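You operate a simulated robot arm through the tools that you are given. There is no shell and no other tool. Be economical: measure what you need, move in short steps, check, and stop when the job is done.

You run a simulated two-armed robot. Do the job below in one go: nothing can be reset, and whatever is moved stays where it is left.

Task
Screw the orange grease cup home and fit the spare shaft's dust cover.
Fine: cup first; hold the cover stand down while drawing the cover, seat it on the shoulder, swing the retaining clip over.

It is judged by the outcome, as a careful person would: the job done as asked, and still so three seconds after it is handed in. It fails if anything else is knocked over, pushed out of place, dropped, spilled or broken. Lids that push on must go on centred and level and be pressed home; caps that screw on are set level and turned clockwise until they are tight.

Robot
Two 7-joint arms with two-finger parallel grippers on one trunk, on a base that drives. Base frame: it is fixed to the floor where the robot stands at the start and does not move with it; the origin is under the middle of the robot, x ahead of it, y to its left, z up. Units: m, degrees, N and s.
The left shoulder is at the start at [0.07, 0.163, 1.245], the right one opposite. With the tool pointing down near the work surface each hand reaches from about 0.38 to 0.88 m from the robot's upright axis, wherever it stands, measured 20 degrees to its own side. Places, roughly: grease cup [0.6, 0, 0.9]; shoulder of the spare shaft [0.7, 0, 0.9]; retaining clip [0.7, 0.1, 1]. Payload 3.43 kg a hand.
Tool frame (each hand has its own): the origin (TCP) lies between the finger pads and is the grasp point; the fingertips stand 0.034 m ahead of it; z points along the fingers, y is the line along which they close. The gripper opens to 0.128 m. The fingers are 0.024 m wide and 0.012 m thick; the gripper's body (0.048 by 0.13 m) begins 0.096 m behind the TCP.
Orientation is that of the tool frame in the base frame, as a unit quaternion [x, y, z, w]. With the fingers straight down and closing along the base's y, the tool's x points along the base's -x, its y along +y and its z along -z.

Tools
- The arms move only by the tool drive_tool. It takes "left_commands", "right_commands" or both (then of equal length, played together; a hand with none holds still); each is a list of rows, each an object of numbers (a shift or turn left out is 0, a gripper value left out holds the last): "tx", "ty", "tz": the shift along the base's x, y, z in m; "wx", "wy", "wz": the turn, a rotation vector about the base's x, y, z in degrees. In form: [{"tx": .., "ty": .., "tz": .., "wx": .., "wy": .., "wz": ..}, ...]. A call has 1 to 20 rows; each row is the pose to reach, as a shift and turn from the pose commanded when the call began. "left_claw" and "right_claw" are, for a hand that has rows, the finger opening in m, from 0 to 0.128, set as the call begins (left out, the last holds). Rows are played at 5 a second. More than 0.05 m and 8.6 degrees between two rows, or a gripper value outside its range, and nothing of the call is played. Where a pose cannot be reached the arm comes as near as it can. A force on the tool above 40 N (or 10 N above the force at the start of the call, whichever is more), or a blocked arm, ends the call early, and 0.2 s more pass. Each finger travels about 0.153 m/s and halts on what it meets, pressing with about 38 N; the grip force reading is that of the motor and also rises with nothing between the fingers. The clock runs only during rows and for 0.2 s after the last one: add rows that repeat a pose to give the fingers time. It gives the time, the measured TCP pose, the force on the tool (base axes), the opening and the grip force at its end, in the units of the frame above (readings bear some noise), and new pictures: "views" is both (left out), scene, wrist or none (wrist: the cameras of the hands that moved).
- Cameras (640 x 400 px; columns grow to the right, rows downward): "scene" is now at [0.133, 0.0107, 1.4652]; the picture's right is [0.13, -0.99, 0.00], its down [-0.64, -0.08, -0.77] and it looks along [0.76, 0.10, -0.64] (base axes); focal length 214 px, centre (320, 200). "left" rides on the left gripper at [0.076, 0.011, -0.16] in its tool frame; the picture's right is [-0.15, 0.99, 0.00], its down [-0.88, -0.13, -0.46] and it looks along [-0.45, -0.07, 0.89] (tool axes); focal length 234 px, centre (320, 200). "right" rides on the right gripper at [0.076, -0.011, -0.16] in its tool frame; the picture's right is [0.15, 0.99, 0.00], its down [-0.88, 0.13, -0.46] and it looks along [-0.45, 0.07, 0.89] (tool axes); focal length 234 px, centre (320, 200).
- move_column(by): slides the trunk up (or, below 0, down) by that many m; the arms and the scene camera ride with it, the base frame stays. It gives what a move gives, with no picture.
- steer(legs): drives the robot by 1 to 6 legs, each [ahead, left, turn to the left] in m, m and degrees, along the robot's own axes; the way and the turn of a leg run together, so that a leg with both is an arc; at most 1.5 m and 180 degrees a leg. The arms and the cameras ride along, it lands a little off, and it stops where it bumps. It gives what a move gives, and a new picture of the scene camera.
- turn_head(pan, tilt): turns the head with the scene camera to pan (to the left, within 86 degrees either way) and tilt (down, from -29 to 69), counted from straight ahead of the robot. It gives what a move gives, and a new picture of the scene camera.
- measure_at(camera, pixels): there is no depth. For up to 12 entries [column, row, z] of the newest picture of that camera ("zoom" is the newest enlarged one), the place [x, y] in the base frame at which the ray of that pixel passes the height z, good to about 0.002 m. No time passes.
- enlarge(camera, box): a new picture of the part [left, top, right, bottom] of that camera's present view, enlarged. No time passes.
- close_job(): hands the job in; it is judged then, once.

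Keep the steps short. Do not move on a guess: measure, check each grasp and each placing, and mend mistakes. In all there are 80 turns and 260 pictures (those below and enlarged ones count). Leave the grippers open and the arms clear of the work at the hand-in unless told otherwise, and finish with a single line.

The tools are called after "Request:" as a command line: name --argument value ..., lists and objects as JSON in quotes. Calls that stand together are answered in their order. drive_tool: Moves the arms, as the interface text tells. Its arguments: {"type":"object","properties":{"left_commands":{"type":"array"},"left_claw":{"type":"number"},"right_commands":{"type":"array"},"right_claw":{"type":"number"},"views":{"type":"string","enum":["both","scene","wrist","none"]}},"required":[]} The other tools are called the same way: move_column (by) slides the trunk up or down; steer (legs) drives the base; turn_head (pan, tilt) turns the head that bears the scene camera; measure_at (camera, pixels) gives the place at which the rays of pixels pass given heights; enlarge (camera, box) takes an enlarged picture of a part of a camera's view; close_job () hands the job in.

At the start:

```text
clock: 0.0
left_position: [0.4701, 0.2262, 1.3196]
left_tool_rot: [0.0, 1.0, 0.0, 0.0]
left_wrist_force: [-0.1, -0.1, 0.4]
left_gripper_width: 0.128
left_grip_force: 0.0
right_position: [0.5024, -0.139, 1.2415]
right_tool_rot: [0.0, 1.0, -0.001, 0.0]
right_wrist_force: [-0.2, -0.6, 0.2]
right_gripper_width: 0.1281
right_grip_force: 0.1
trunk travel left (down, up): [-0.725, 0.215]
robot x, y, heading: [-0.0051, -0.0041, -0.1]
head pan, tilt: [7.2, 39.8]
```

scene: 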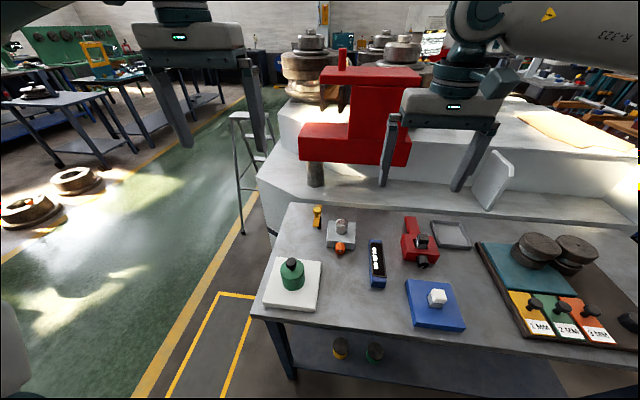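
right: 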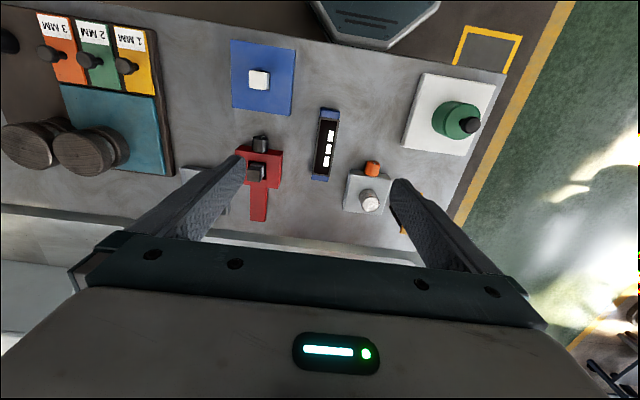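
left: 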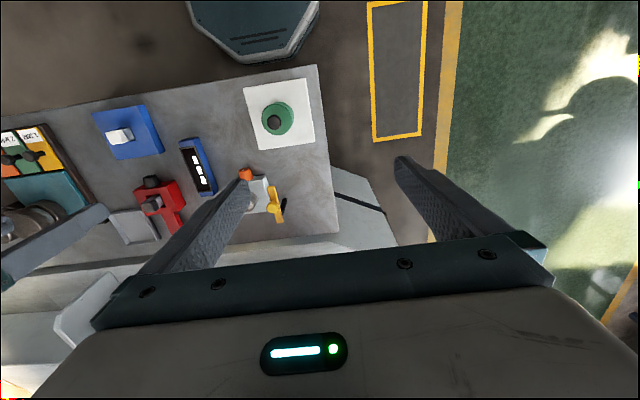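

I see a table with a grey block (orange cup at about (340,247), shaft at (342,227)), a yellow part at (317,215), a green part on a white plate and a white part on a blue plate. I'll enlarge to tell them apart.

Request:
enlarge --camera "scene" --box '[300, 195, 380, 265]'

Request:
enlarge --camera "scene" --box '[250, 200, 480, 340]'

Request:
enlarge --camera "right" --box '[310, 60, 510, 240]'

Request:
enlarge --camera "left" --box '[80, 70, 340, 240]'

```text
5.71 times, centred on (340, 230) of scene
```

zoom: 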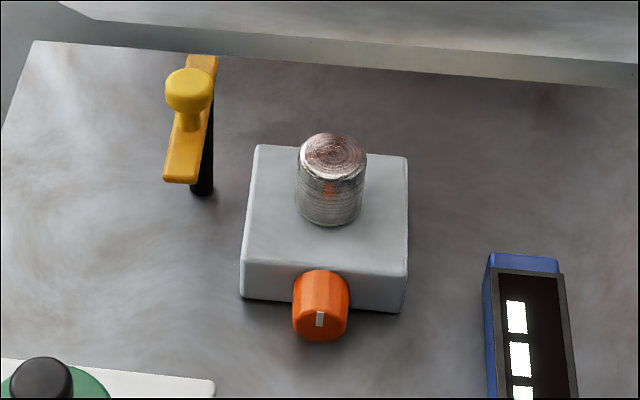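

```text
2.78 times, centred on (365, 270) of scene
```

zoom: 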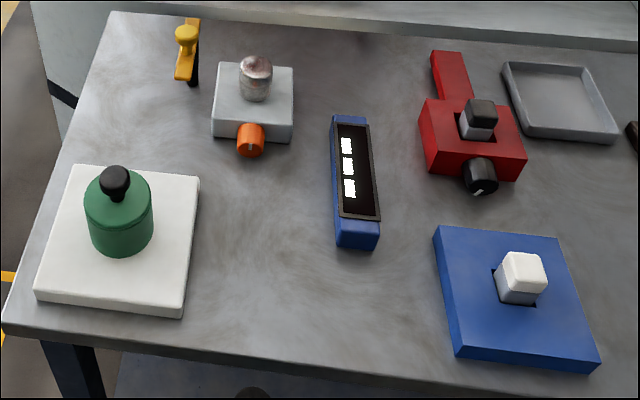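

```text
2.22 times, centred on (410, 150) of right
```

zoom: 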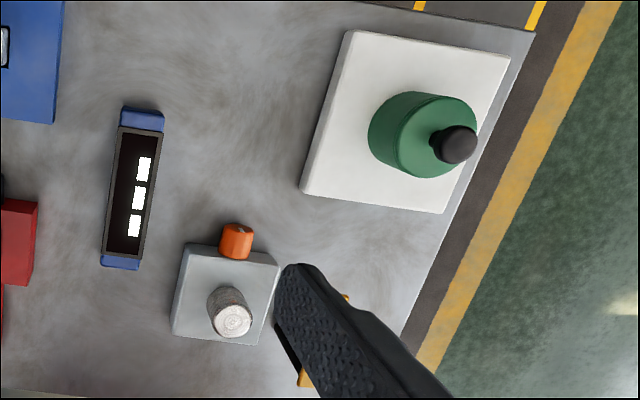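

```text
2.35 times, centred on (210, 155) of left
```

zoom: 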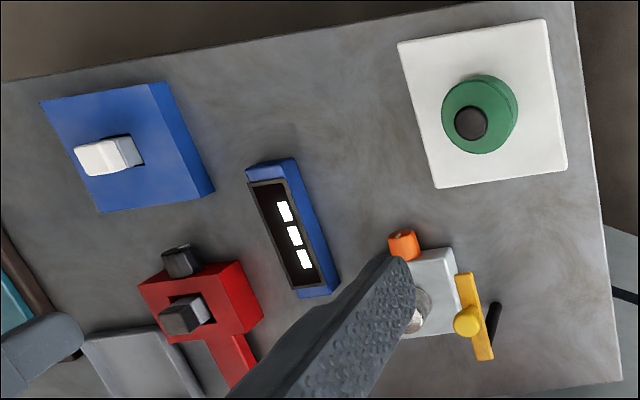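

The orange cup sits on the front face of the grey block with its axis toward me; the green cover is on the white stand, the yellow clip on a black post left of the block. I'll measure these at several heights.

Request:
measure_at --camera "scene" --pixels '[[340, 246.6, 0.88], [326, 247.5, 0.85], [354.5, 249.6, 0.85], [342.1, 222.1, 0.94], [316.9, 210.4, 1.0], [319.3, 228.3, 0.85], [319.9, 205.5, 0.98], [315.8, 226.1, 0.98], [291.5, 262.1, 0.95], [294.7, 286.2, 0.87], [278.7, 257.4, 0.87], [315.7, 311.4, 0.85]]'

Request:
measure_at --camera "right" --pixels '[[371, 169, 0.88], [369, 205, 0.94], [342, 211, 0.85], [396, 178, 0.89], [471, 125, 0.95], [441, 121, 0.87]]'

Request:
measure_at --camera "left" --pixels '[[246, 174, 0.88], [275, 122.5, 0.95], [272.5, 206.5, 1.0], [281.5, 190, 0.85], [267, 183, 0.97], [281, 222, 0.97]]'

```text
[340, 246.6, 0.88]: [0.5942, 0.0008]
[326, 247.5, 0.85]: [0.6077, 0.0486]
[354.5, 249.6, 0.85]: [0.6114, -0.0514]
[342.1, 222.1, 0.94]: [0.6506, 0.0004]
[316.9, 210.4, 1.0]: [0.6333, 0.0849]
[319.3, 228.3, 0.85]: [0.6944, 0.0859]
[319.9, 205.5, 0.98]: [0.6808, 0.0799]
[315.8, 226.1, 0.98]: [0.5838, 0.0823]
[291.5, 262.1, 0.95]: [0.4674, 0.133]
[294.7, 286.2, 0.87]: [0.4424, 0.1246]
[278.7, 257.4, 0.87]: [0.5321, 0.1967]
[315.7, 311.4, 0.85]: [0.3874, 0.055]
```

```text
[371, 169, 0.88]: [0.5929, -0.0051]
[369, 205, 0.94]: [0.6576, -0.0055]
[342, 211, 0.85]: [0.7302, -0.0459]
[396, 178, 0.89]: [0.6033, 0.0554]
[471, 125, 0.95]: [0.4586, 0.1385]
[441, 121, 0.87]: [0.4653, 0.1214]
```

```text
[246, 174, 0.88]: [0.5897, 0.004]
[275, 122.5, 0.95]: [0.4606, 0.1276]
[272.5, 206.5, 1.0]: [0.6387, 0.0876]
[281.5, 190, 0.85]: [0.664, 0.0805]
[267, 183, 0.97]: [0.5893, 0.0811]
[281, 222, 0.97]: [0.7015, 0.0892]
```

Cover knob is about (0.459, 0.130, 0.963); cup axis about (0.592, 0, 0.88). I need a closer look at the clip and shaft, so I bring the left hand above (0.60, 0.09, 1.14) and move the right hand aside.

Request:
drive_tool --left_commands '[{"tx": 0.03, "ty": -0.03, "tz": -0.03}, {"tx": 0.06, "ty": -0.06, "tz": -0.05}, {"tx": 0.085, "ty": -0.09, "tz": -0.08}, {"tx": 0.11, "ty": -0.11, "tz": -0.11}, {"tx": 0.12, "ty": -0.13, "tz": -0.15}, {"tx": 0.12, "ty": -0.136, "tz": -0.18}, {"tx": 0.12, "ty": -0.136, "tz": -0.18}]' --right_commands '[{"ty": -0.03}, {"ty": -0.06}, {"ty": -0.1}, {"ty": -0.13}, {"ty": -0.16}, {"ty": -0.18}, {"ty": -0.18}]' --views "both"

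```text
refused: row 1 steps farther than a row can; nothing moved
```

The first row was a little over 0.05 m; I resend it with shorter steps.

Request:
drive_tool --left_commands '[{"tx": 0.02, "ty": -0.02, "tz": -0.03}, {"tx": 0.04, "ty": -0.045, "tz": -0.055}, {"tx": 0.06, "ty": -0.07, "tz": -0.08}, {"tx": 0.08, "ty": -0.095, "tz": -0.11}, {"tx": 0.1, "ty": -0.12, "tz": -0.14}, {"tx": 0.12, "ty": -0.136, "tz": -0.17}, {"tx": 0.12, "ty": -0.136, "tz": -0.18}]' --right_commands '[{"ty": -0.03}, {"ty": -0.06}, {"ty": -0.1}, {"ty": -0.13}, {"ty": -0.16}, {"ty": -0.18}, {"ty": -0.18}]' --views "both"

```text
clock: 1.6
left_position: [0.5911, 0.0901, 1.1395]
left_tool_rot: [-0.001, 1.0, -0.001, 0.0]
left_wrist_force: [0.1, 0.5, 0.1]
left_gripper_width: 0.1282
left_grip_force: 0.0
right_position: [0.5031, -0.3165, 1.2414]
right_tool_rot: [0.0, 1.0, -0.001, 0.0]
right_wrist_force: [-1.2, 1.2, 0.0]
right_gripper_width: 0.1279
right_grip_force: 0.0
trunk travel left (down, up): [-0.725, 0.215]
robot x, y, heading: [-0.0004, 0.0018, 0.1]
head pan, tilt: [7.2, 39.8]
```

scene: 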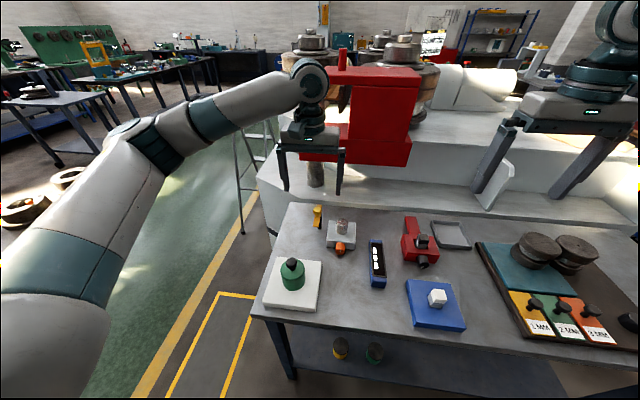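
right: 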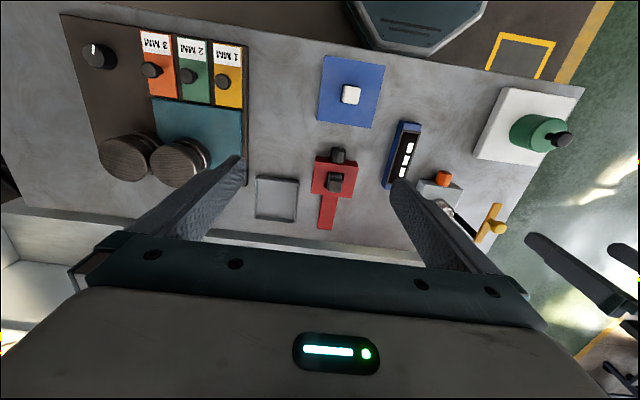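
left: 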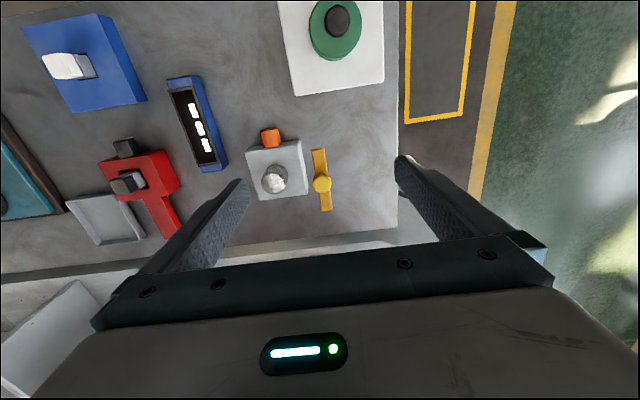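

Request:
enlarge --camera "left" --box '[230, 110, 350, 220]'

Request:
enlarge --camera "right" --box '[400, 150, 540, 250]'

Request:
measure_at --camera "left" --pixels '[[275, 180, 0.94], [270, 137, 0.88], [321.5, 184, 0.99], [336, 20, 0.96], [319, 150, 0.97], [327, 209, 0.97]]'

```text
3.64 times, centred on (290, 165) of left
```

zoom: 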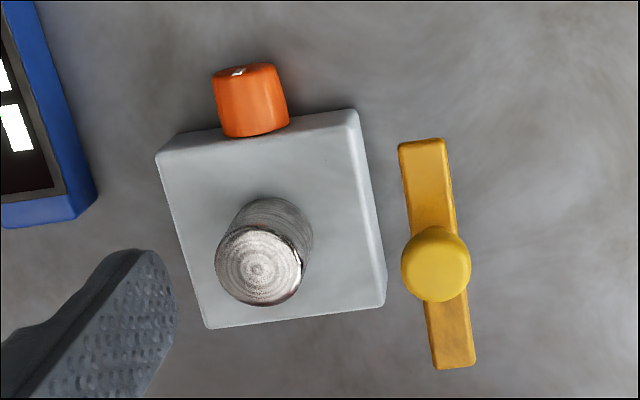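

```text
4.00 times, centred on (470, 200) of right
```

zoom: 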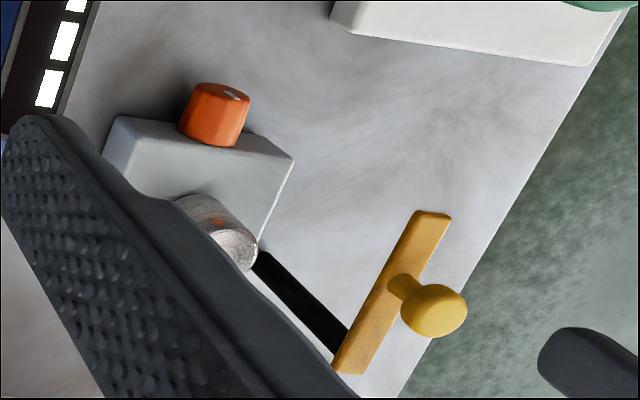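

```text
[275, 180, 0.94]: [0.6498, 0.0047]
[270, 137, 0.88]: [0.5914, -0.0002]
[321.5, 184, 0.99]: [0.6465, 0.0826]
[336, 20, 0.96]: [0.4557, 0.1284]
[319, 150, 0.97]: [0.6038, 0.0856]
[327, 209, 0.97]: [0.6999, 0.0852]
```

Clip arm runs from x≈0.60 to 0.70 at y≈0.085, post at its far end. Now the cup's exact place and height, and the cover's shape, from enlarged views.

Request:
enlarge --camera "scene" --box '[320, 230, 360, 255]'

Request:
enlarge --camera "scene" --box '[255, 250, 335, 320]'

Request:
measure_at --camera "left" --pixels '[[260.6, 131.5, 0.88], [278.2, 128.7, 0.88], [263.1, 146.9, 0.88], [281.8, 144.1, 0.88], [271, 137.8, 0.87], [271, 137.8, 0.89]]'

Request:
measure_at --camera "right" --pixels '[[443.75, 178.25, 0.87], [443.75, 178.25, 0.89]]'

```text
16.00 times, centred on (340, 242) of scene
```

zoom: 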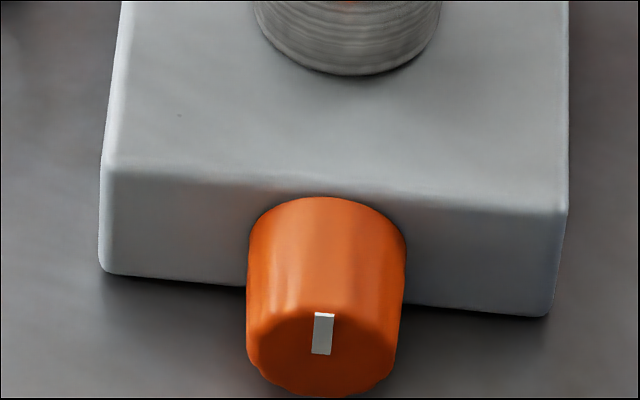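

```text
5.71 times, centred on (295, 285) of scene
```

zoom: 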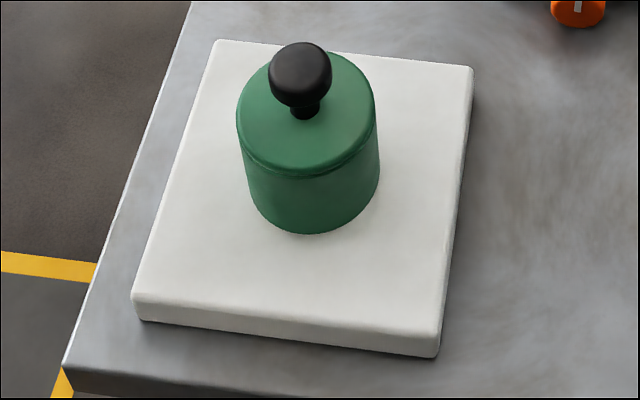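

```text
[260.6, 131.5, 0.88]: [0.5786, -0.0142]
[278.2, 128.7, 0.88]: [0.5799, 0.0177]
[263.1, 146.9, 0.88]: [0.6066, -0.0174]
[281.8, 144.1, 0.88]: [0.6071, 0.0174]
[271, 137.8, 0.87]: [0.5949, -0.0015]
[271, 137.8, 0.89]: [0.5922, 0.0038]
```

```text
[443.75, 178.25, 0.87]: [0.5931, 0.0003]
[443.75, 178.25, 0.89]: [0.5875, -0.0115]
```

I pin down the heights: block top front edge, cup end face, cover body top rim and stand edges.

Request:
measure_at --camera "scene" --pixels '[[326.6, 239.5, 0.88], [326.6, 239.5, 0.9], [326.6, 246.4, 0.85], [340.1, 251.1, 0.87], [340.1, 251.1, 0.88], [281.5, 275, 0.92], [305, 275, 0.92], [295, 288, 0.87], [264, 305, 0.85], [319.5, 262, 0.87], [277, 257, 0.87], [316, 309, 0.87]]'

```text
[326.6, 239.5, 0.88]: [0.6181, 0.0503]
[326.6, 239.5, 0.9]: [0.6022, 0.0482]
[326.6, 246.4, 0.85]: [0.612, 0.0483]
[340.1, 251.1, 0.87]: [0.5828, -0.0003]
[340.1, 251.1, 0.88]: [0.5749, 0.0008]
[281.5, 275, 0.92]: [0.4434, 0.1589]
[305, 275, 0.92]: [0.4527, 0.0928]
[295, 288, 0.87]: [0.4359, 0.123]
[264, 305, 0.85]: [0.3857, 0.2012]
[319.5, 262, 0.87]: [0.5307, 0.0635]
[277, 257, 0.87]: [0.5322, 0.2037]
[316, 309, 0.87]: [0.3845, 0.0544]
```

Block top is at z≈0.89, the cup's axis about (x 0.578–0.608, y 0, z 0.874), diameter ≈0.034. Left hand withdraws, right hand goes to hover above the cup with a 15° back lean, opened to 0.07.

Request:
drive_tool --left_commands '[{"ty": 0.03, "tz": 0.02}, {"ty": 0.065, "tz": 0.04}, {"tx": -0.02, "ty": 0.1, "tz": 0.06}, {"tx": -0.04, "ty": 0.135, "tz": 0.08}, {"tx": -0.06, "ty": 0.17, "tz": 0.1}, {"tx": -0.08, "ty": 0.2, "tz": 0.12}, {"tx": -0.1, "ty": 0.22, "tz": 0.14}, {"tx": -0.12, "ty": 0.24, "tz": 0.15}, {"tx": -0.12, "ty": 0.24, "tz": 0.15}, {"tx": -0.12, "ty": 0.24, "tz": 0.15}]' --right_commands '[{"tx": 0.005, "ty": 0.03, "tz": -0.015}, {"tx": 0.01, "ty": 0.07, "tz": -0.03}, {"tx": 0.02, "ty": 0.11, "tz": -0.045, "wy": -3}, {"tx": 0.03, "ty": 0.15, "tz": -0.06, "wy": -6}, {"tx": 0.04, "ty": 0.19, "tz": -0.08, "wy": -9}, {"tx": 0.05, "ty": 0.23, "tz": -0.1, "wy": -12}, {"tx": 0.06, "ty": 0.265, "tz": -0.13, "wy": -15}, {"tx": 0.07, "ty": 0.3, "tz": -0.16, "wy": -15}, {"tx": 0.079, "ty": 0.3165, "tz": -0.19, "wy": -15}, {"tx": 0.079, "ty": 0.3165, "tz": -0.2, "wy": -15}]' --right_claw 0.07 --views "both"

```text
clock: 3.8
left_position: [0.4694, 0.3297, 1.2896]
left_tool_rot: [0.0, 1.0, 0.0, 0.0]
left_wrist_force: [0.3, 0.7, 0.4]
left_gripper_width: 0.128
left_grip_force: 0.0
right_position: [0.5825, -0.0048, 1.0431]
right_tool_rot: [0.001, 0.991, 0.001, 0.13]
right_wrist_force: [-0.1, -0.5, 0.2]
right_gripper_width: 0.0702
right_grip_force: 0.1
trunk travel left (down, up): [-0.725, 0.215]
robot x, y, heading: [0.0023, -0.0018, 0.1]
head pan, tilt: [7.2, 39.8]
```

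scene: 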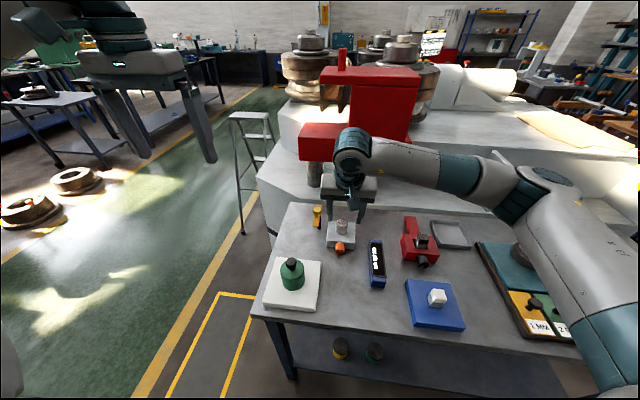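
right: 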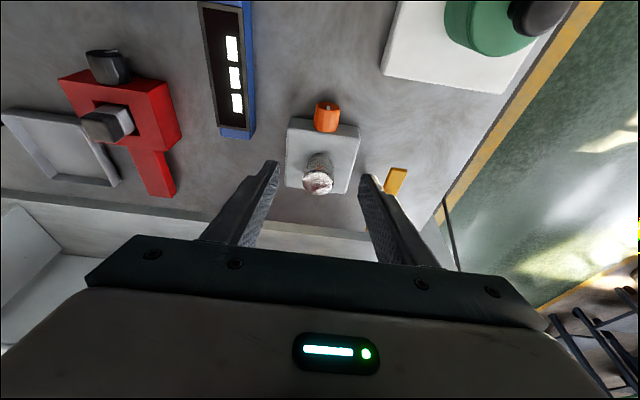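
left: 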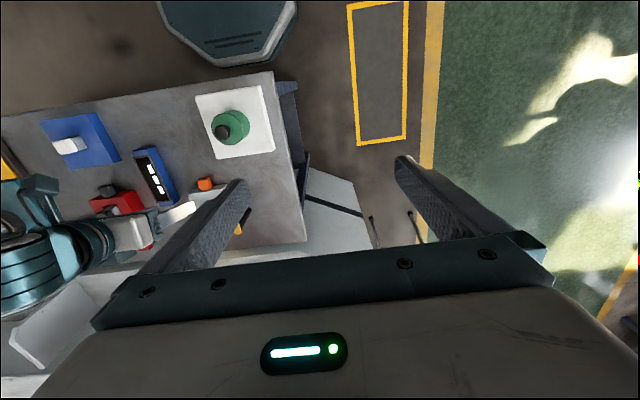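

Hover reached. I check the cup's place with the right camera, cup at about (326,117).

Request:
enlarge --camera "right" --box '[280, 80, 380, 180]'

Request:
measure_at --camera "right" --pixels '[[316, 104, 0.874], [336, 105, 0.874], [313, 130, 0.874], [339, 131, 0.874], [326, 117, 0.874], [288, 185, 0.89], [352, 192, 0.89], [360, 133, 0.89], [405, 171, 0.97], [386, 192, 0.97], [320, 184, 0.94]]'

```text
4.00 times, centred on (330, 130) of right
```

zoom: 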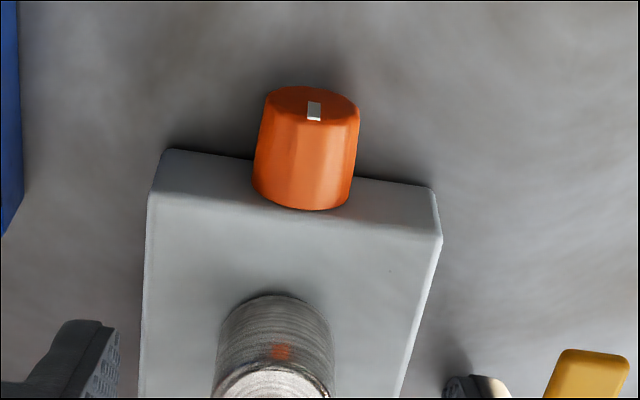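

```text
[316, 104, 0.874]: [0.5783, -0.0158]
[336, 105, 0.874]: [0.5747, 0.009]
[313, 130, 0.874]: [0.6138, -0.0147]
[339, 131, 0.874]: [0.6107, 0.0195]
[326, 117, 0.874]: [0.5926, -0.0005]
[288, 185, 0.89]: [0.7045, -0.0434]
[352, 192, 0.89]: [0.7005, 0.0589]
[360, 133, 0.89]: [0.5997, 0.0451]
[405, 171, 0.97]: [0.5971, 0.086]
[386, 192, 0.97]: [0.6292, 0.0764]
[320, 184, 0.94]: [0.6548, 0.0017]
```

Cup centre measured at (0.592, 0, 0.874). I lean the hand to -25° about x, 5 cm off along the tool's axis, opening 0.048.

Request:
drive_tool --right_commands '[{"tx": -0.004, "ty": 0.01, "tz": -0.01, "wx": -6}, {"tx": -0.008, "ty": 0.02, "tz": -0.03, "wx": -13}, {"tx": -0.013, "ty": 0.03, "tz": -0.06, "wx": -20}, {"tx": -0.013, "ty": 0.035, "tz": -0.097, "wx": -25}, {"tx": -0.013, "ty": 0.035, "tz": -0.097, "wx": -25}, {"tx": -0.013, "ty": 0.035, "tz": -0.097, "wx": -25}]' --right_claw 0.048 --views "both"

```text
clock: 5.2
left_position: [0.4697, 0.33, 1.2898]
left_tool_rot: [0.0, 1.0, 0.0, 0.001]
left_wrist_force: [-0.1, -0.7, 0.8]
left_gripper_width: 0.1278
left_grip_force: 0.0
right_position: [0.569, 0.0327, 0.9453]
right_tool_rot: [-0.028, 0.968, -0.215, 0.127]
right_wrist_force: [0.5, 0.0, 0.4]
right_gripper_width: 0.0481
right_grip_force: 0.0
trunk travel left (down, up): [-0.725, 0.215]
robot x, y, heading: [-0.0028, 0.0016, -0.1]
head pan, tilt: [7.2, 39.8]
```

scene: 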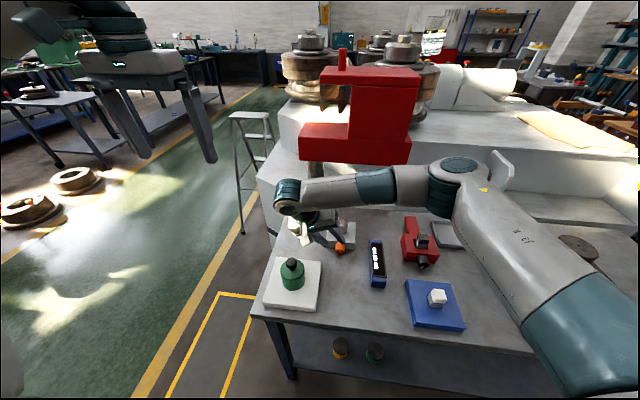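
right: 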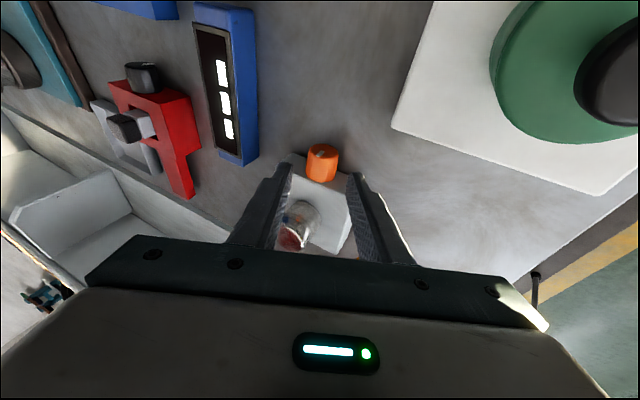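

Cup sits centred between the fingers at (322,162). I advance 5 cm along the tool axis in small rows.

Request:
drive_tool --right_commands '[{"tx": 0.004, "ty": -0.006, "tz": -0.0135}, {"tx": 0.008, "ty": -0.012, "tz": -0.027}, {"tx": 0.011, "ty": -0.017, "tz": -0.037}, {"tx": 0.0132, "ty": -0.0204, "tz": -0.045}, {"tx": 0.0132, "ty": -0.0204, "tz": -0.045}]' --views "wrist"

Request:
enlarge --camera "scene" --box '[280, 190, 380, 270]'

```text
clock: 6.4
left_position: [0.4694, 0.33, 1.2898]
left_tool_rot: [0.0, 1.0, 0.0, 0.0]
left_wrist_force: [-0.1, 0.0, 0.7]
left_gripper_width: 0.128
left_grip_force: 0.0
right_position: [0.5824, 0.0113, 0.8984]
right_tool_rot: [-0.028, 0.968, -0.215, 0.128]
right_wrist_force: [0.6, -0.1, -1.0]
right_gripper_width: 0.0479
right_grip_force: 0.1
trunk travel left (down, up): [-0.725, 0.215]
robot x, y, heading: [0.0012, 0.0031, -0.0]
head pan, tilt: [7.2, 39.8]
```

right: 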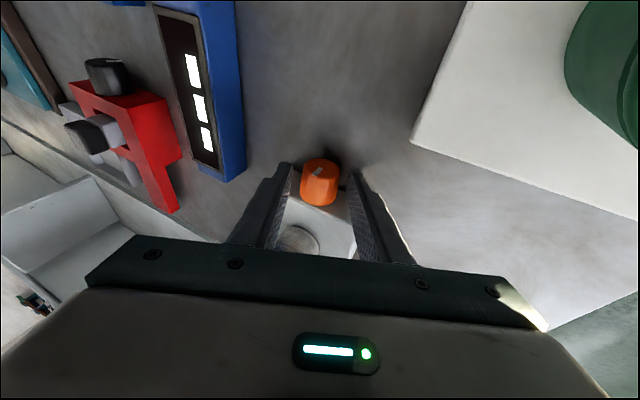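

```text
5.00 times, centred on (330, 230) of scene
```

zoom: 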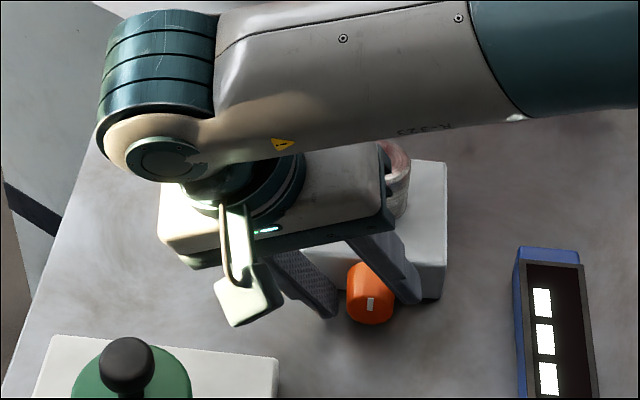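

Fingers straddle the cup with no contact. I close on it.

Request:
drive_tool --right_commands '[{}, {}, {}]' --right_claw 0.02 --views "wrist"

Request:
enlarge --camera "right" --box '[270, 130, 370, 230]'

```text
clock: 7.2
left_position: [0.4697, 0.3306, 1.2901]
left_tool_rot: [-0.001, 1.0, 0.0, 0.0]
left_wrist_force: [-0.7, -0.1, -0.6]
left_gripper_width: 0.128
left_grip_force: 0.1
right_position: [0.5818, 0.013, 0.898]
right_tool_rot: [-0.028, 0.968, -0.214, 0.127]
right_wrist_force: [-0.3, 1.6, -3.2]
right_gripper_width: 0.0331
right_grip_force: 45.1
trunk travel left (down, up): [-0.725, 0.215]
robot x, y, heading: [0.0016, -0.0007, -0.1]
head pan, tilt: [7.2, 39.8]
```

right: 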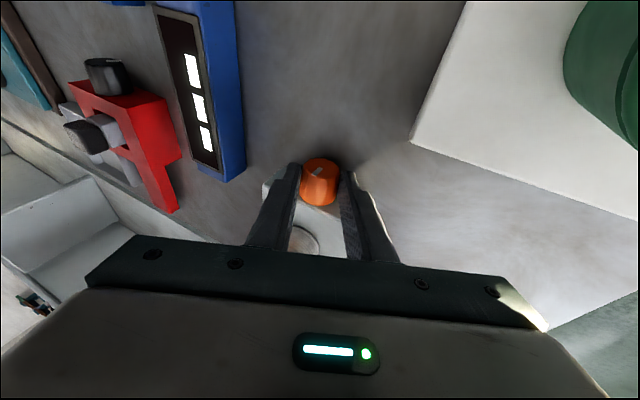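

```text
4.00 times, centred on (320, 180) of right
```

zoom: 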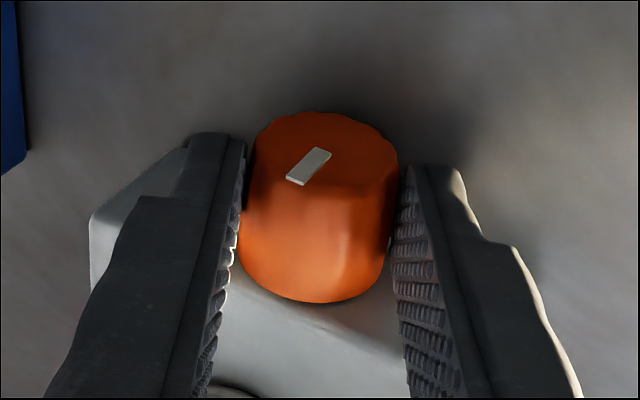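

Cup held at 0.033 opening. I turn it clockwise (positive about x) by 55°, moving the TCP on an arc round the cup axis.

Request:
drive_tool --right_commands '[{"wx": 7, "ty": -0.0032, "tz": 0.0013}, {"wx": 14, "ty": -0.0066, "tz": 0.0022}, {"wx": 21, "ty": -0.01, "tz": 0.0026}, {"wx": 28, "ty": -0.0135, "tz": 0.0027}, {"wx": 35, "ty": -0.0169, "tz": 0.0023}, {"wx": 42, "ty": -0.0203, "tz": 0.0015}, {"wx": 49, "ty": -0.0236, "tz": 0.0002}, {"wx": 55, "ty": -0.0262, "tz": -0.0011}, {"wx": 55, "ty": -0.0262, "tz": -0.0011}]' --views "wrist"

Request:
enlarge --camera "right" --box '[270, 130, 370, 230]'

Request:
enlarge --camera "scene" --box '[300, 210, 380, 270]'

```text
clock: 9.2
left_position: [0.4717, 0.3304, 1.2899]
left_tool_rot: [0.0, 1.0, 0.0, -0.001]
left_wrist_force: [0.4, -0.2, 0.3]
left_gripper_width: 0.1283
left_grip_force: 0.0
right_position: [0.5839, -0.0151, 0.8975]
right_tool_rot: [0.035, 0.958, 0.257, 0.127]
right_wrist_force: [9.0, -3.7, -3.4]
right_gripper_width: 0.0331
right_grip_force: 45.4
trunk travel left (down, up): [-0.725, 0.215]
robot x, y, heading: [-0.0042, 0.0011, -0.3]
head pan, tilt: [7.2, 39.8]
```

right: 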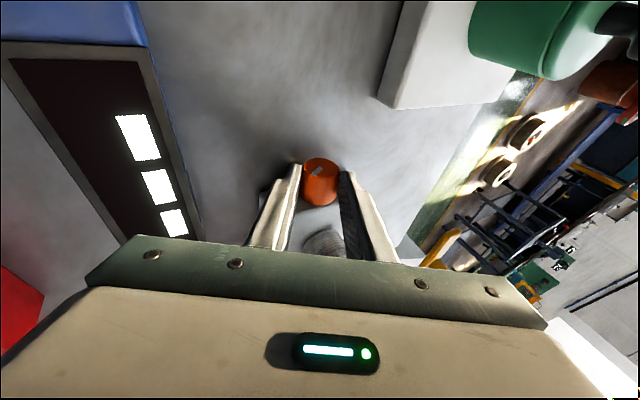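

```text
4.00 times, centred on (320, 180) of right
```

zoom: 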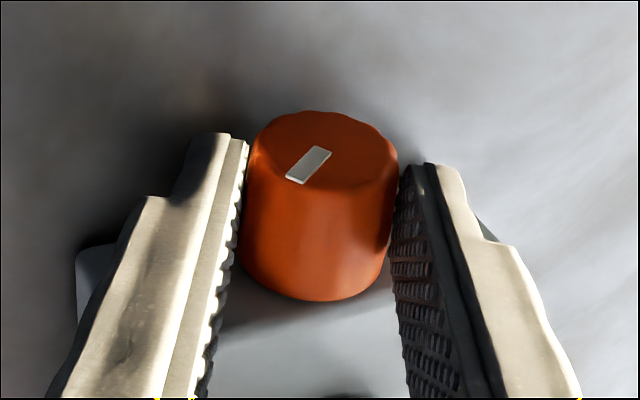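

```text
6.67 times, centred on (340, 240) of scene
```

zoom: 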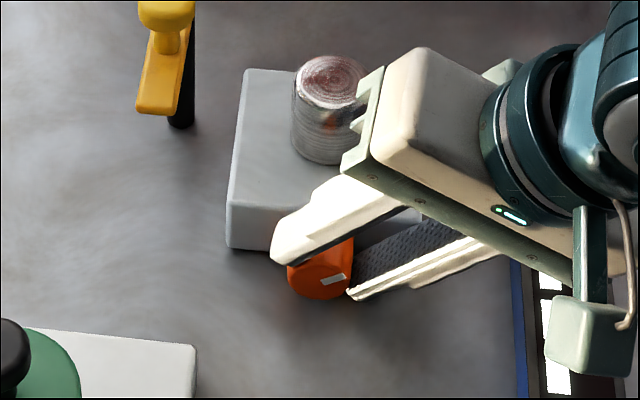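

The mark turned along with the hand by 55°; the cup draws inward slightly (x force 9 N). I open to 0.048, swing back round the cup, then re-grip.

Request:
drive_tool --right_commands '[{}, {"tx": 0.001}, {"wx": -6, "ty": 0.0026, "tz": 0.0013, "tx": 0.001}, {"wx": -13, "ty": 0.0059, "tz": 0.0026, "tx": 0.001}, {"wx": -20, "ty": 0.0093, "tz": 0.0034, "tx": 0.001}, {"wx": -27, "ty": 0.0127, "tz": 0.0038, "tx": 0.001}, {"wx": -34, "ty": 0.0162, "tz": 0.0037, "tx": 0.001}, {"wx": -41, "ty": 0.0196, "tz": 0.0033, "tx": 0.001}, {"wx": -48, "ty": 0.023, "tz": 0.0024, "tx": 0.001}, {"wx": -55, "ty": 0.0262, "tz": 0.0011, "tx": 0.001}, {"wx": -55, "ty": 0.0262, "tz": 0.0011, "tx": 0.001}]' --right_claw 0.048 --views "wrist"

Request:
enlarge --camera "right" --box '[270, 130, 370, 230]'

```text
clock: 11.6
left_position: [0.4699, 0.3294, 1.29]
left_tool_rot: [0.0, 1.0, 0.0, 0.0]
left_wrist_force: [0.2, -0.1, 1.1]
left_gripper_width: 0.1282
left_grip_force: 0.1
right_position: [0.5832, 0.0106, 0.8988]
right_tool_rot: [-0.029, 0.968, -0.215, 0.127]
right_wrist_force: [-0.4, 0.1, 0.9]
right_gripper_width: 0.0477
right_grip_force: 0.0
trunk travel left (down, up): [-0.725, 0.215]
robot x, y, heading: [-0.0014, 0.0003, -0.1]
head pan, tilt: [7.2, 39.8]
```

right: 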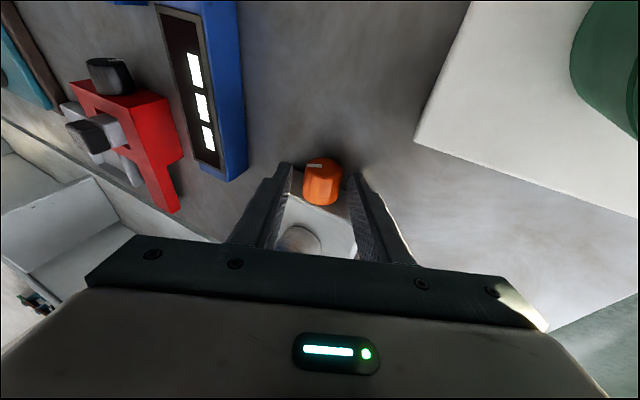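

```text
4.00 times, centred on (320, 180) of right
```

zoom: 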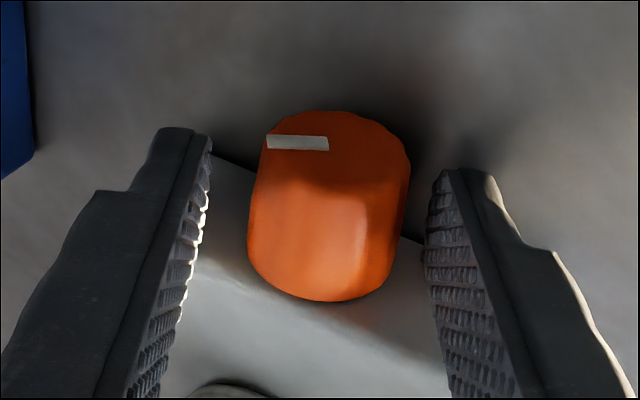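

The mark stayed turned (cup kept its 55°). Second stroke: close, then turn with a slight inward advance.

Request:
drive_tool --right_commands '[{}, {}, {"wx": 7, "ty": -0.0032, "tz": 0.0013}, {"wx": 14, "ty": -0.0066, "tz": 0.0022}, {"wx": 21, "ty": -0.01, "tz": 0.0026, "tx": 0.0005}, {"wx": 28, "ty": -0.0135, "tz": 0.0027, "tx": 0.0005}, {"wx": 35, "ty": -0.0169, "tz": 0.0023, "tx": 0.001}, {"wx": 42, "ty": -0.0203, "tz": 0.0015, "tx": 0.001}, {"wx": 49, "ty": -0.0236, "tz": 0.0002, "tx": 0.001}, {"wx": 55, "ty": -0.0262, "tz": -0.0011, "tx": 0.001}, {"wx": 55, "ty": -0.0262, "tz": -0.0011, "tx": 0.001}]' --right_claw 0.02 --views "wrist"

Request:
enlarge --camera "right" --box '[270, 130, 370, 230]'

```text
clock: 14.0
left_position: [0.4709, 0.331, 1.2889]
left_tool_rot: [0.0, 1.0, 0.0, 0.0]
left_wrist_force: [0.3, 0.7, -0.3]
left_gripper_width: 0.1284
left_grip_force: 0.0
right_position: [0.5841, -0.0153, 0.8973]
right_tool_rot: [0.035, 0.957, 0.257, 0.126]
right_wrist_force: [4.1, -0.2, -3.7]
right_gripper_width: 0.0329
right_grip_force: 45.1
trunk travel left (down, up): [-0.725, 0.215]
robot x, y, heading: [0.0008, 0.003, 0.1]
head pan, tilt: [7.2, 39.8]
```

right: 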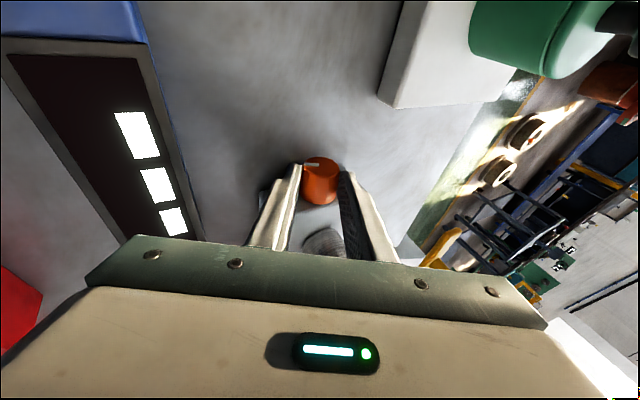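

```text
4.00 times, centred on (320, 180) of right
```

zoom: 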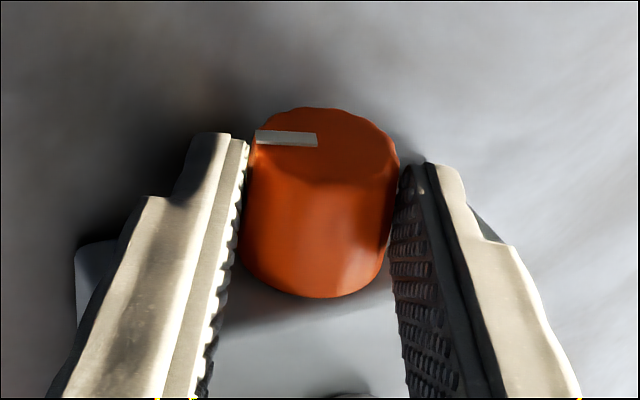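

110° so far, turned cleanly. Swing back again.

Request:
drive_tool --right_commands '[{}, {"tx": 0.0005}, {"wx": -6, "ty": 0.0026, "tz": 0.0013, "tx": 0.0005}, {"wx": -13, "ty": 0.0059, "tz": 0.0026, "tx": 0.0005}, {"wx": -20, "ty": 0.0093, "tz": 0.0034, "tx": 0.0005}, {"wx": -27, "ty": 0.0127, "tz": 0.0038, "tx": 0.0005}, {"wx": -34, "ty": 0.0162, "tz": 0.0037, "tx": 0.0005}, {"wx": -41, "ty": 0.0196, "tz": 0.0033, "tx": 0.0005}, {"wx": -48, "ty": 0.023, "tz": 0.0024, "tx": 0.0005}, {"wx": -55, "ty": 0.0262, "tz": 0.0011, "tx": 0.0005}, {"wx": -55, "ty": 0.0262, "tz": 0.0011, "tx": 0.0005}]' --right_claw 0.048 --views "none"

Request:
drive_tool --right_commands '[{}, {}, {"wx": 7, "ty": -0.0032, "tz": 0.0013}, {"wx": 14, "ty": -0.0066, "tz": 0.0022}, {"wx": 21, "ty": -0.01, "tz": 0.0026, "tx": 0.0005}, {"wx": 28, "ty": -0.0135, "tz": 0.0027, "tx": 0.0005}, {"wx": 35, "ty": -0.0169, "tz": 0.0023, "tx": 0.0005}, {"wx": 42, "ty": -0.0203, "tz": 0.0015, "tx": 0.001}, {"wx": 49, "ty": -0.0236, "tz": 0.0002, "tx": 0.001}, {"wx": 55, "ty": -0.0262, "tz": -0.0011, "tx": 0.001}, {"wx": 55, "ty": -0.0262, "tz": -0.0011, "tx": 0.001}]' --right_claw 0.02 --views "wrist"

Request:
enlarge --camera "right" --box '[270, 130, 370, 230]'

```text
clock: 16.4
left_position: [0.4697, 0.3295, 1.2912]
left_tool_rot: [0.0, 1.0, 0.0, 0.0]
left_wrist_force: [-0.5, 0.2, 0.5]
left_gripper_width: 0.1283
left_grip_force: 0.1
right_position: [0.5844, 0.0107, 0.9001]
right_tool_rot: [-0.027, 0.968, -0.215, 0.127]
right_wrist_force: [-0.2, -0.7, -0.3]
right_gripper_width: 0.048
right_grip_force: 0.0
trunk travel left (down, up): [-0.725, 0.215]
robot x, y, heading: [-0.0007, 0.0038, -0.0]
head pan, tilt: [7.2, 39.8]
```

```text
clock: 18.8
left_position: [0.4695, 0.3297, 1.2902]
left_tool_rot: [0.0, 1.0, 0.0, -0.001]
left_wrist_force: [0.6, -0.7, -0.4]
left_gripper_width: 0.1282
left_grip_force: 0.2
right_position: [0.585, -0.0162, 0.8984]
right_tool_rot: [0.035, 0.958, 0.257, 0.126]
right_wrist_force: [-1.1, -2.1, 1.0]
right_gripper_width: 0.0327
right_grip_force: 44.9
trunk travel left (down, up): [-0.725, 0.215]
robot x, y, heading: [0.0018, 0.0004, 0.1]
head pan, tilt: [7.2, 39.8]
```

right: 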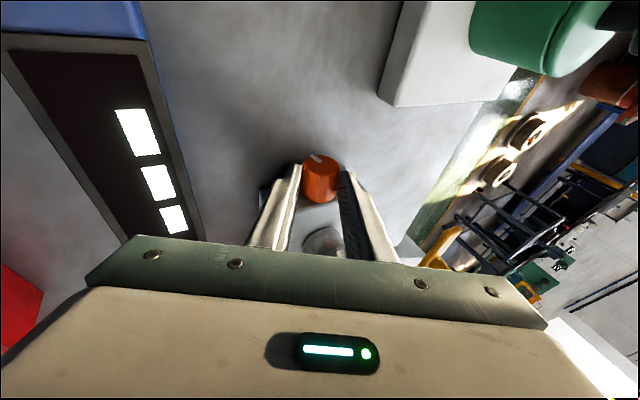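

```text
4.00 times, centred on (320, 180) of right
```

zoom: 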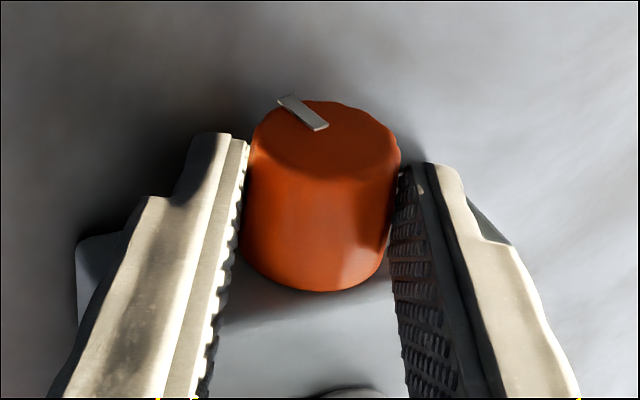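

165° so far. Next stroke.

Request:
drive_tool --right_commands '[{}, {"tx": 0.0005}, {"wx": -6, "ty": 0.0026, "tz": 0.0013, "tx": 0.0005}, {"wx": -13, "ty": 0.0059, "tz": 0.0026, "tx": 0.0005}, {"wx": -20, "ty": 0.0093, "tz": 0.0034, "tx": 0.0005}, {"wx": -27, "ty": 0.0127, "tz": 0.0038, "tx": 0.0005}, {"wx": -34, "ty": 0.0162, "tz": 0.0037, "tx": 0.0005}, {"wx": -41, "ty": 0.0196, "tz": 0.0033, "tx": 0.0005}, {"wx": -48, "ty": 0.023, "tz": 0.0024, "tx": 0.0005}, {"wx": -55, "ty": 0.0262, "tz": 0.0011, "tx": 0.0005}, {"wx": -55, "ty": 0.0262, "tz": 0.0011, "tx": 0.0005}]' --right_claw 0.048 --views "none"

Request:
drive_tool --right_commands '[{}, {}, {"wx": 7, "ty": -0.0032, "tz": 0.0013}, {"wx": 14, "ty": -0.0066, "tz": 0.0022}, {"wx": 21, "ty": -0.01, "tz": 0.0026, "tx": 0.0005}, {"wx": 28, "ty": -0.0135, "tz": 0.0027, "tx": 0.0005}, {"wx": 35, "ty": -0.0169, "tz": 0.0023, "tx": 0.0005}, {"wx": 42, "ty": -0.0203, "tz": 0.0015, "tx": 0.0005}, {"wx": 49, "ty": -0.0236, "tz": 0.0002, "tx": 0.0005}, {"wx": 55, "ty": -0.0262, "tz": -0.0011, "tx": 0.0005}, {"wx": 55, "ty": -0.0262, "tz": -0.0011, "tx": 0.0005}]' --right_claw 0.02 --views "wrist"

Request:
enlarge --camera "right" --box '[270, 130, 370, 230]'

```text
clock: 21.2
left_position: [0.4708, 0.3302, 1.2909]
left_tool_rot: [-0.001, 1.0, 0.0, -0.001]
left_wrist_force: [0.5, 0.3, -0.4]
left_gripper_width: 0.128
left_grip_force: 0.1
right_position: [0.5864, 0.0107, 0.899]
right_tool_rot: [-0.027, 0.968, -0.215, 0.127]
right_wrist_force: [0.4, -0.2, 0.0]
right_gripper_width: 0.048
right_grip_force: 0.0
trunk travel left (down, up): [-0.725, 0.215]
robot x, y, heading: [-0.0013, -0.0004, -0.1]
head pan, tilt: [7.2, 39.8]
```

```text
clock: 23.6
left_position: [0.4716, 0.3293, 1.29]
left_tool_rot: [0.0, 1.0, 0.001, 0.0]
left_wrist_force: [-0.2, 0.2, -0.5]
left_gripper_width: 0.1277
left_grip_force: 0.1
right_position: [0.5866, -0.0154, 0.899]
right_tool_rot: [0.036, 0.957, 0.258, 0.125]
right_wrist_force: [4.2, -3.5, -0.4]
right_gripper_width: 0.0328
right_grip_force: 44.8
trunk travel left (down, up): [-0.725, 0.215]
robot x, y, heading: [-0.0029, 0.0022, -0.1]
head pan, tilt: [7.2, 39.8]
```

right: 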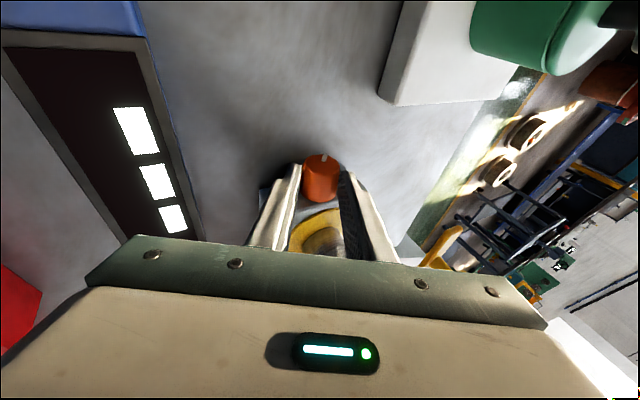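

```text
4.00 times, centred on (320, 180) of right
```

zoom: 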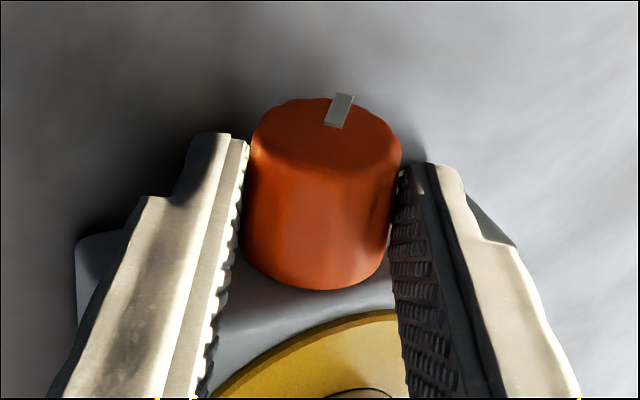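

A yellow disc has appeared around the shaft. I look with the scene camera to see what it is.

Request:
enlarge --camera "scene" --box '[300, 195, 380, 265]'

Request:
enlarge --camera "left" --box '[160, 130, 320, 260]'

```text
5.71 times, centred on (340, 230) of scene
```

zoom: 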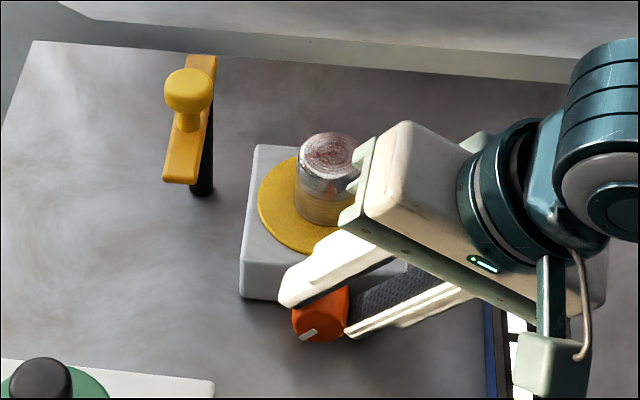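

```text
3.08 times, centred on (240, 195) of left
```

zoom: 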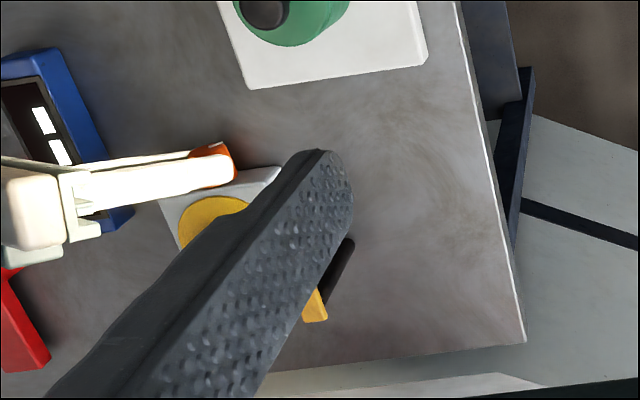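

A ring of grease (about 6 cm) now lies on the shoulder, apparently pushed out by the cup. No slip so far (220°). I do another stroke and watch for it going tight.

Request:
drive_tool --right_commands '[{}, {"tx": 0.0005}, {"wx": -6, "ty": 0.0026, "tz": 0.0013, "tx": 0.0005}, {"wx": -13, "ty": 0.0059, "tz": 0.0026, "tx": 0.0005}, {"wx": -20, "ty": 0.0093, "tz": 0.0034, "tx": 0.0005}, {"wx": -27, "ty": 0.0127, "tz": 0.0038, "tx": 0.0005}, {"wx": -34, "ty": 0.0162, "tz": 0.0037, "tx": 0.0005}, {"wx": -41, "ty": 0.0196, "tz": 0.0033, "tx": 0.0005}, {"wx": -48, "ty": 0.023, "tz": 0.0024, "tx": 0.0005}, {"wx": -55, "ty": 0.0262, "tz": 0.0011, "tx": 0.0005}, {"wx": -55, "ty": 0.0262, "tz": 0.0011, "tx": 0.0005}]' --right_claw 0.048 --views "none"

Request:
drive_tool --right_commands '[{}, {}, {"wx": 7, "ty": -0.0032, "tz": 0.0013}, {"wx": 14, "ty": -0.0066, "tz": 0.0022}, {"wx": 21, "ty": -0.01, "tz": 0.0026}, {"wx": 28, "ty": -0.0135, "tz": 0.0027}, {"wx": 35, "ty": -0.0169, "tz": 0.0023}, {"wx": 42, "ty": -0.0203, "tz": 0.0015}, {"wx": 49, "ty": -0.0236, "tz": 0.0002}, {"wx": 55, "ty": -0.0262, "tz": -0.0011}, {"wx": 55, "ty": -0.0262, "tz": -0.0011}]' --right_claw 0.02 --views "wrist"

Request:
enlarge --camera "right" --box '[270, 130, 370, 230]'

```text
clock: 26.0
left_position: [0.4695, 0.3297, 1.2902]
left_tool_rot: [0.0, 1.0, 0.0, 0.0]
left_wrist_force: [0.2, -0.2, -0.2]
left_gripper_width: 0.1281
left_grip_force: 0.0
right_position: [0.5863, 0.0116, 0.8995]
right_tool_rot: [-0.028, 0.968, -0.214, 0.127]
right_wrist_force: [0.4, -0.8, -0.5]
right_gripper_width: 0.048
right_grip_force: 0.1
trunk travel left (down, up): [-0.725, 0.215]
robot x, y, heading: [-0.0012, -0.0023, 0.1]
head pan, tilt: [7.2, 39.8]
```

```text
clock: 28.4
left_position: [0.4684, 0.3291, 1.2908]
left_tool_rot: [0.0, 1.0, 0.0, 0.001]
left_wrist_force: [0.2, -0.8, -0.6]
left_gripper_width: 0.1279
left_grip_force: 0.1
right_position: [0.5874, -0.0155, 0.8996]
right_tool_rot: [0.036, 0.957, 0.257, 0.126]
right_wrist_force: [-7.2, -14.8, 5.2]
right_gripper_width: 0.0328
right_grip_force: 45.0
trunk travel left (down, up): [-0.725, 0.215]
robot x, y, heading: [-0.0001, -0.0013, -0.1]
head pan, tilt: [7.2, 39.8]
```

right: 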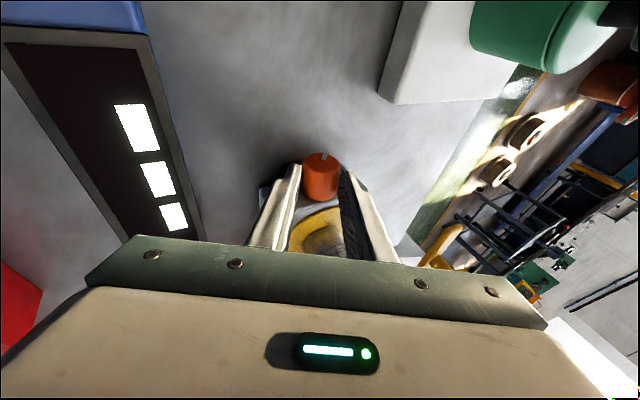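

```text
4.00 times, centred on (320, 180) of right
```

zoom: 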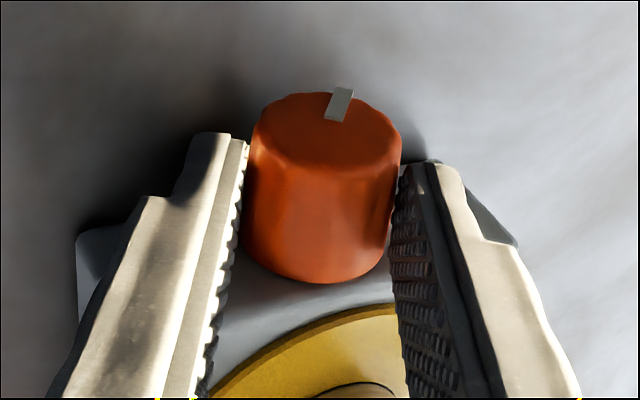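

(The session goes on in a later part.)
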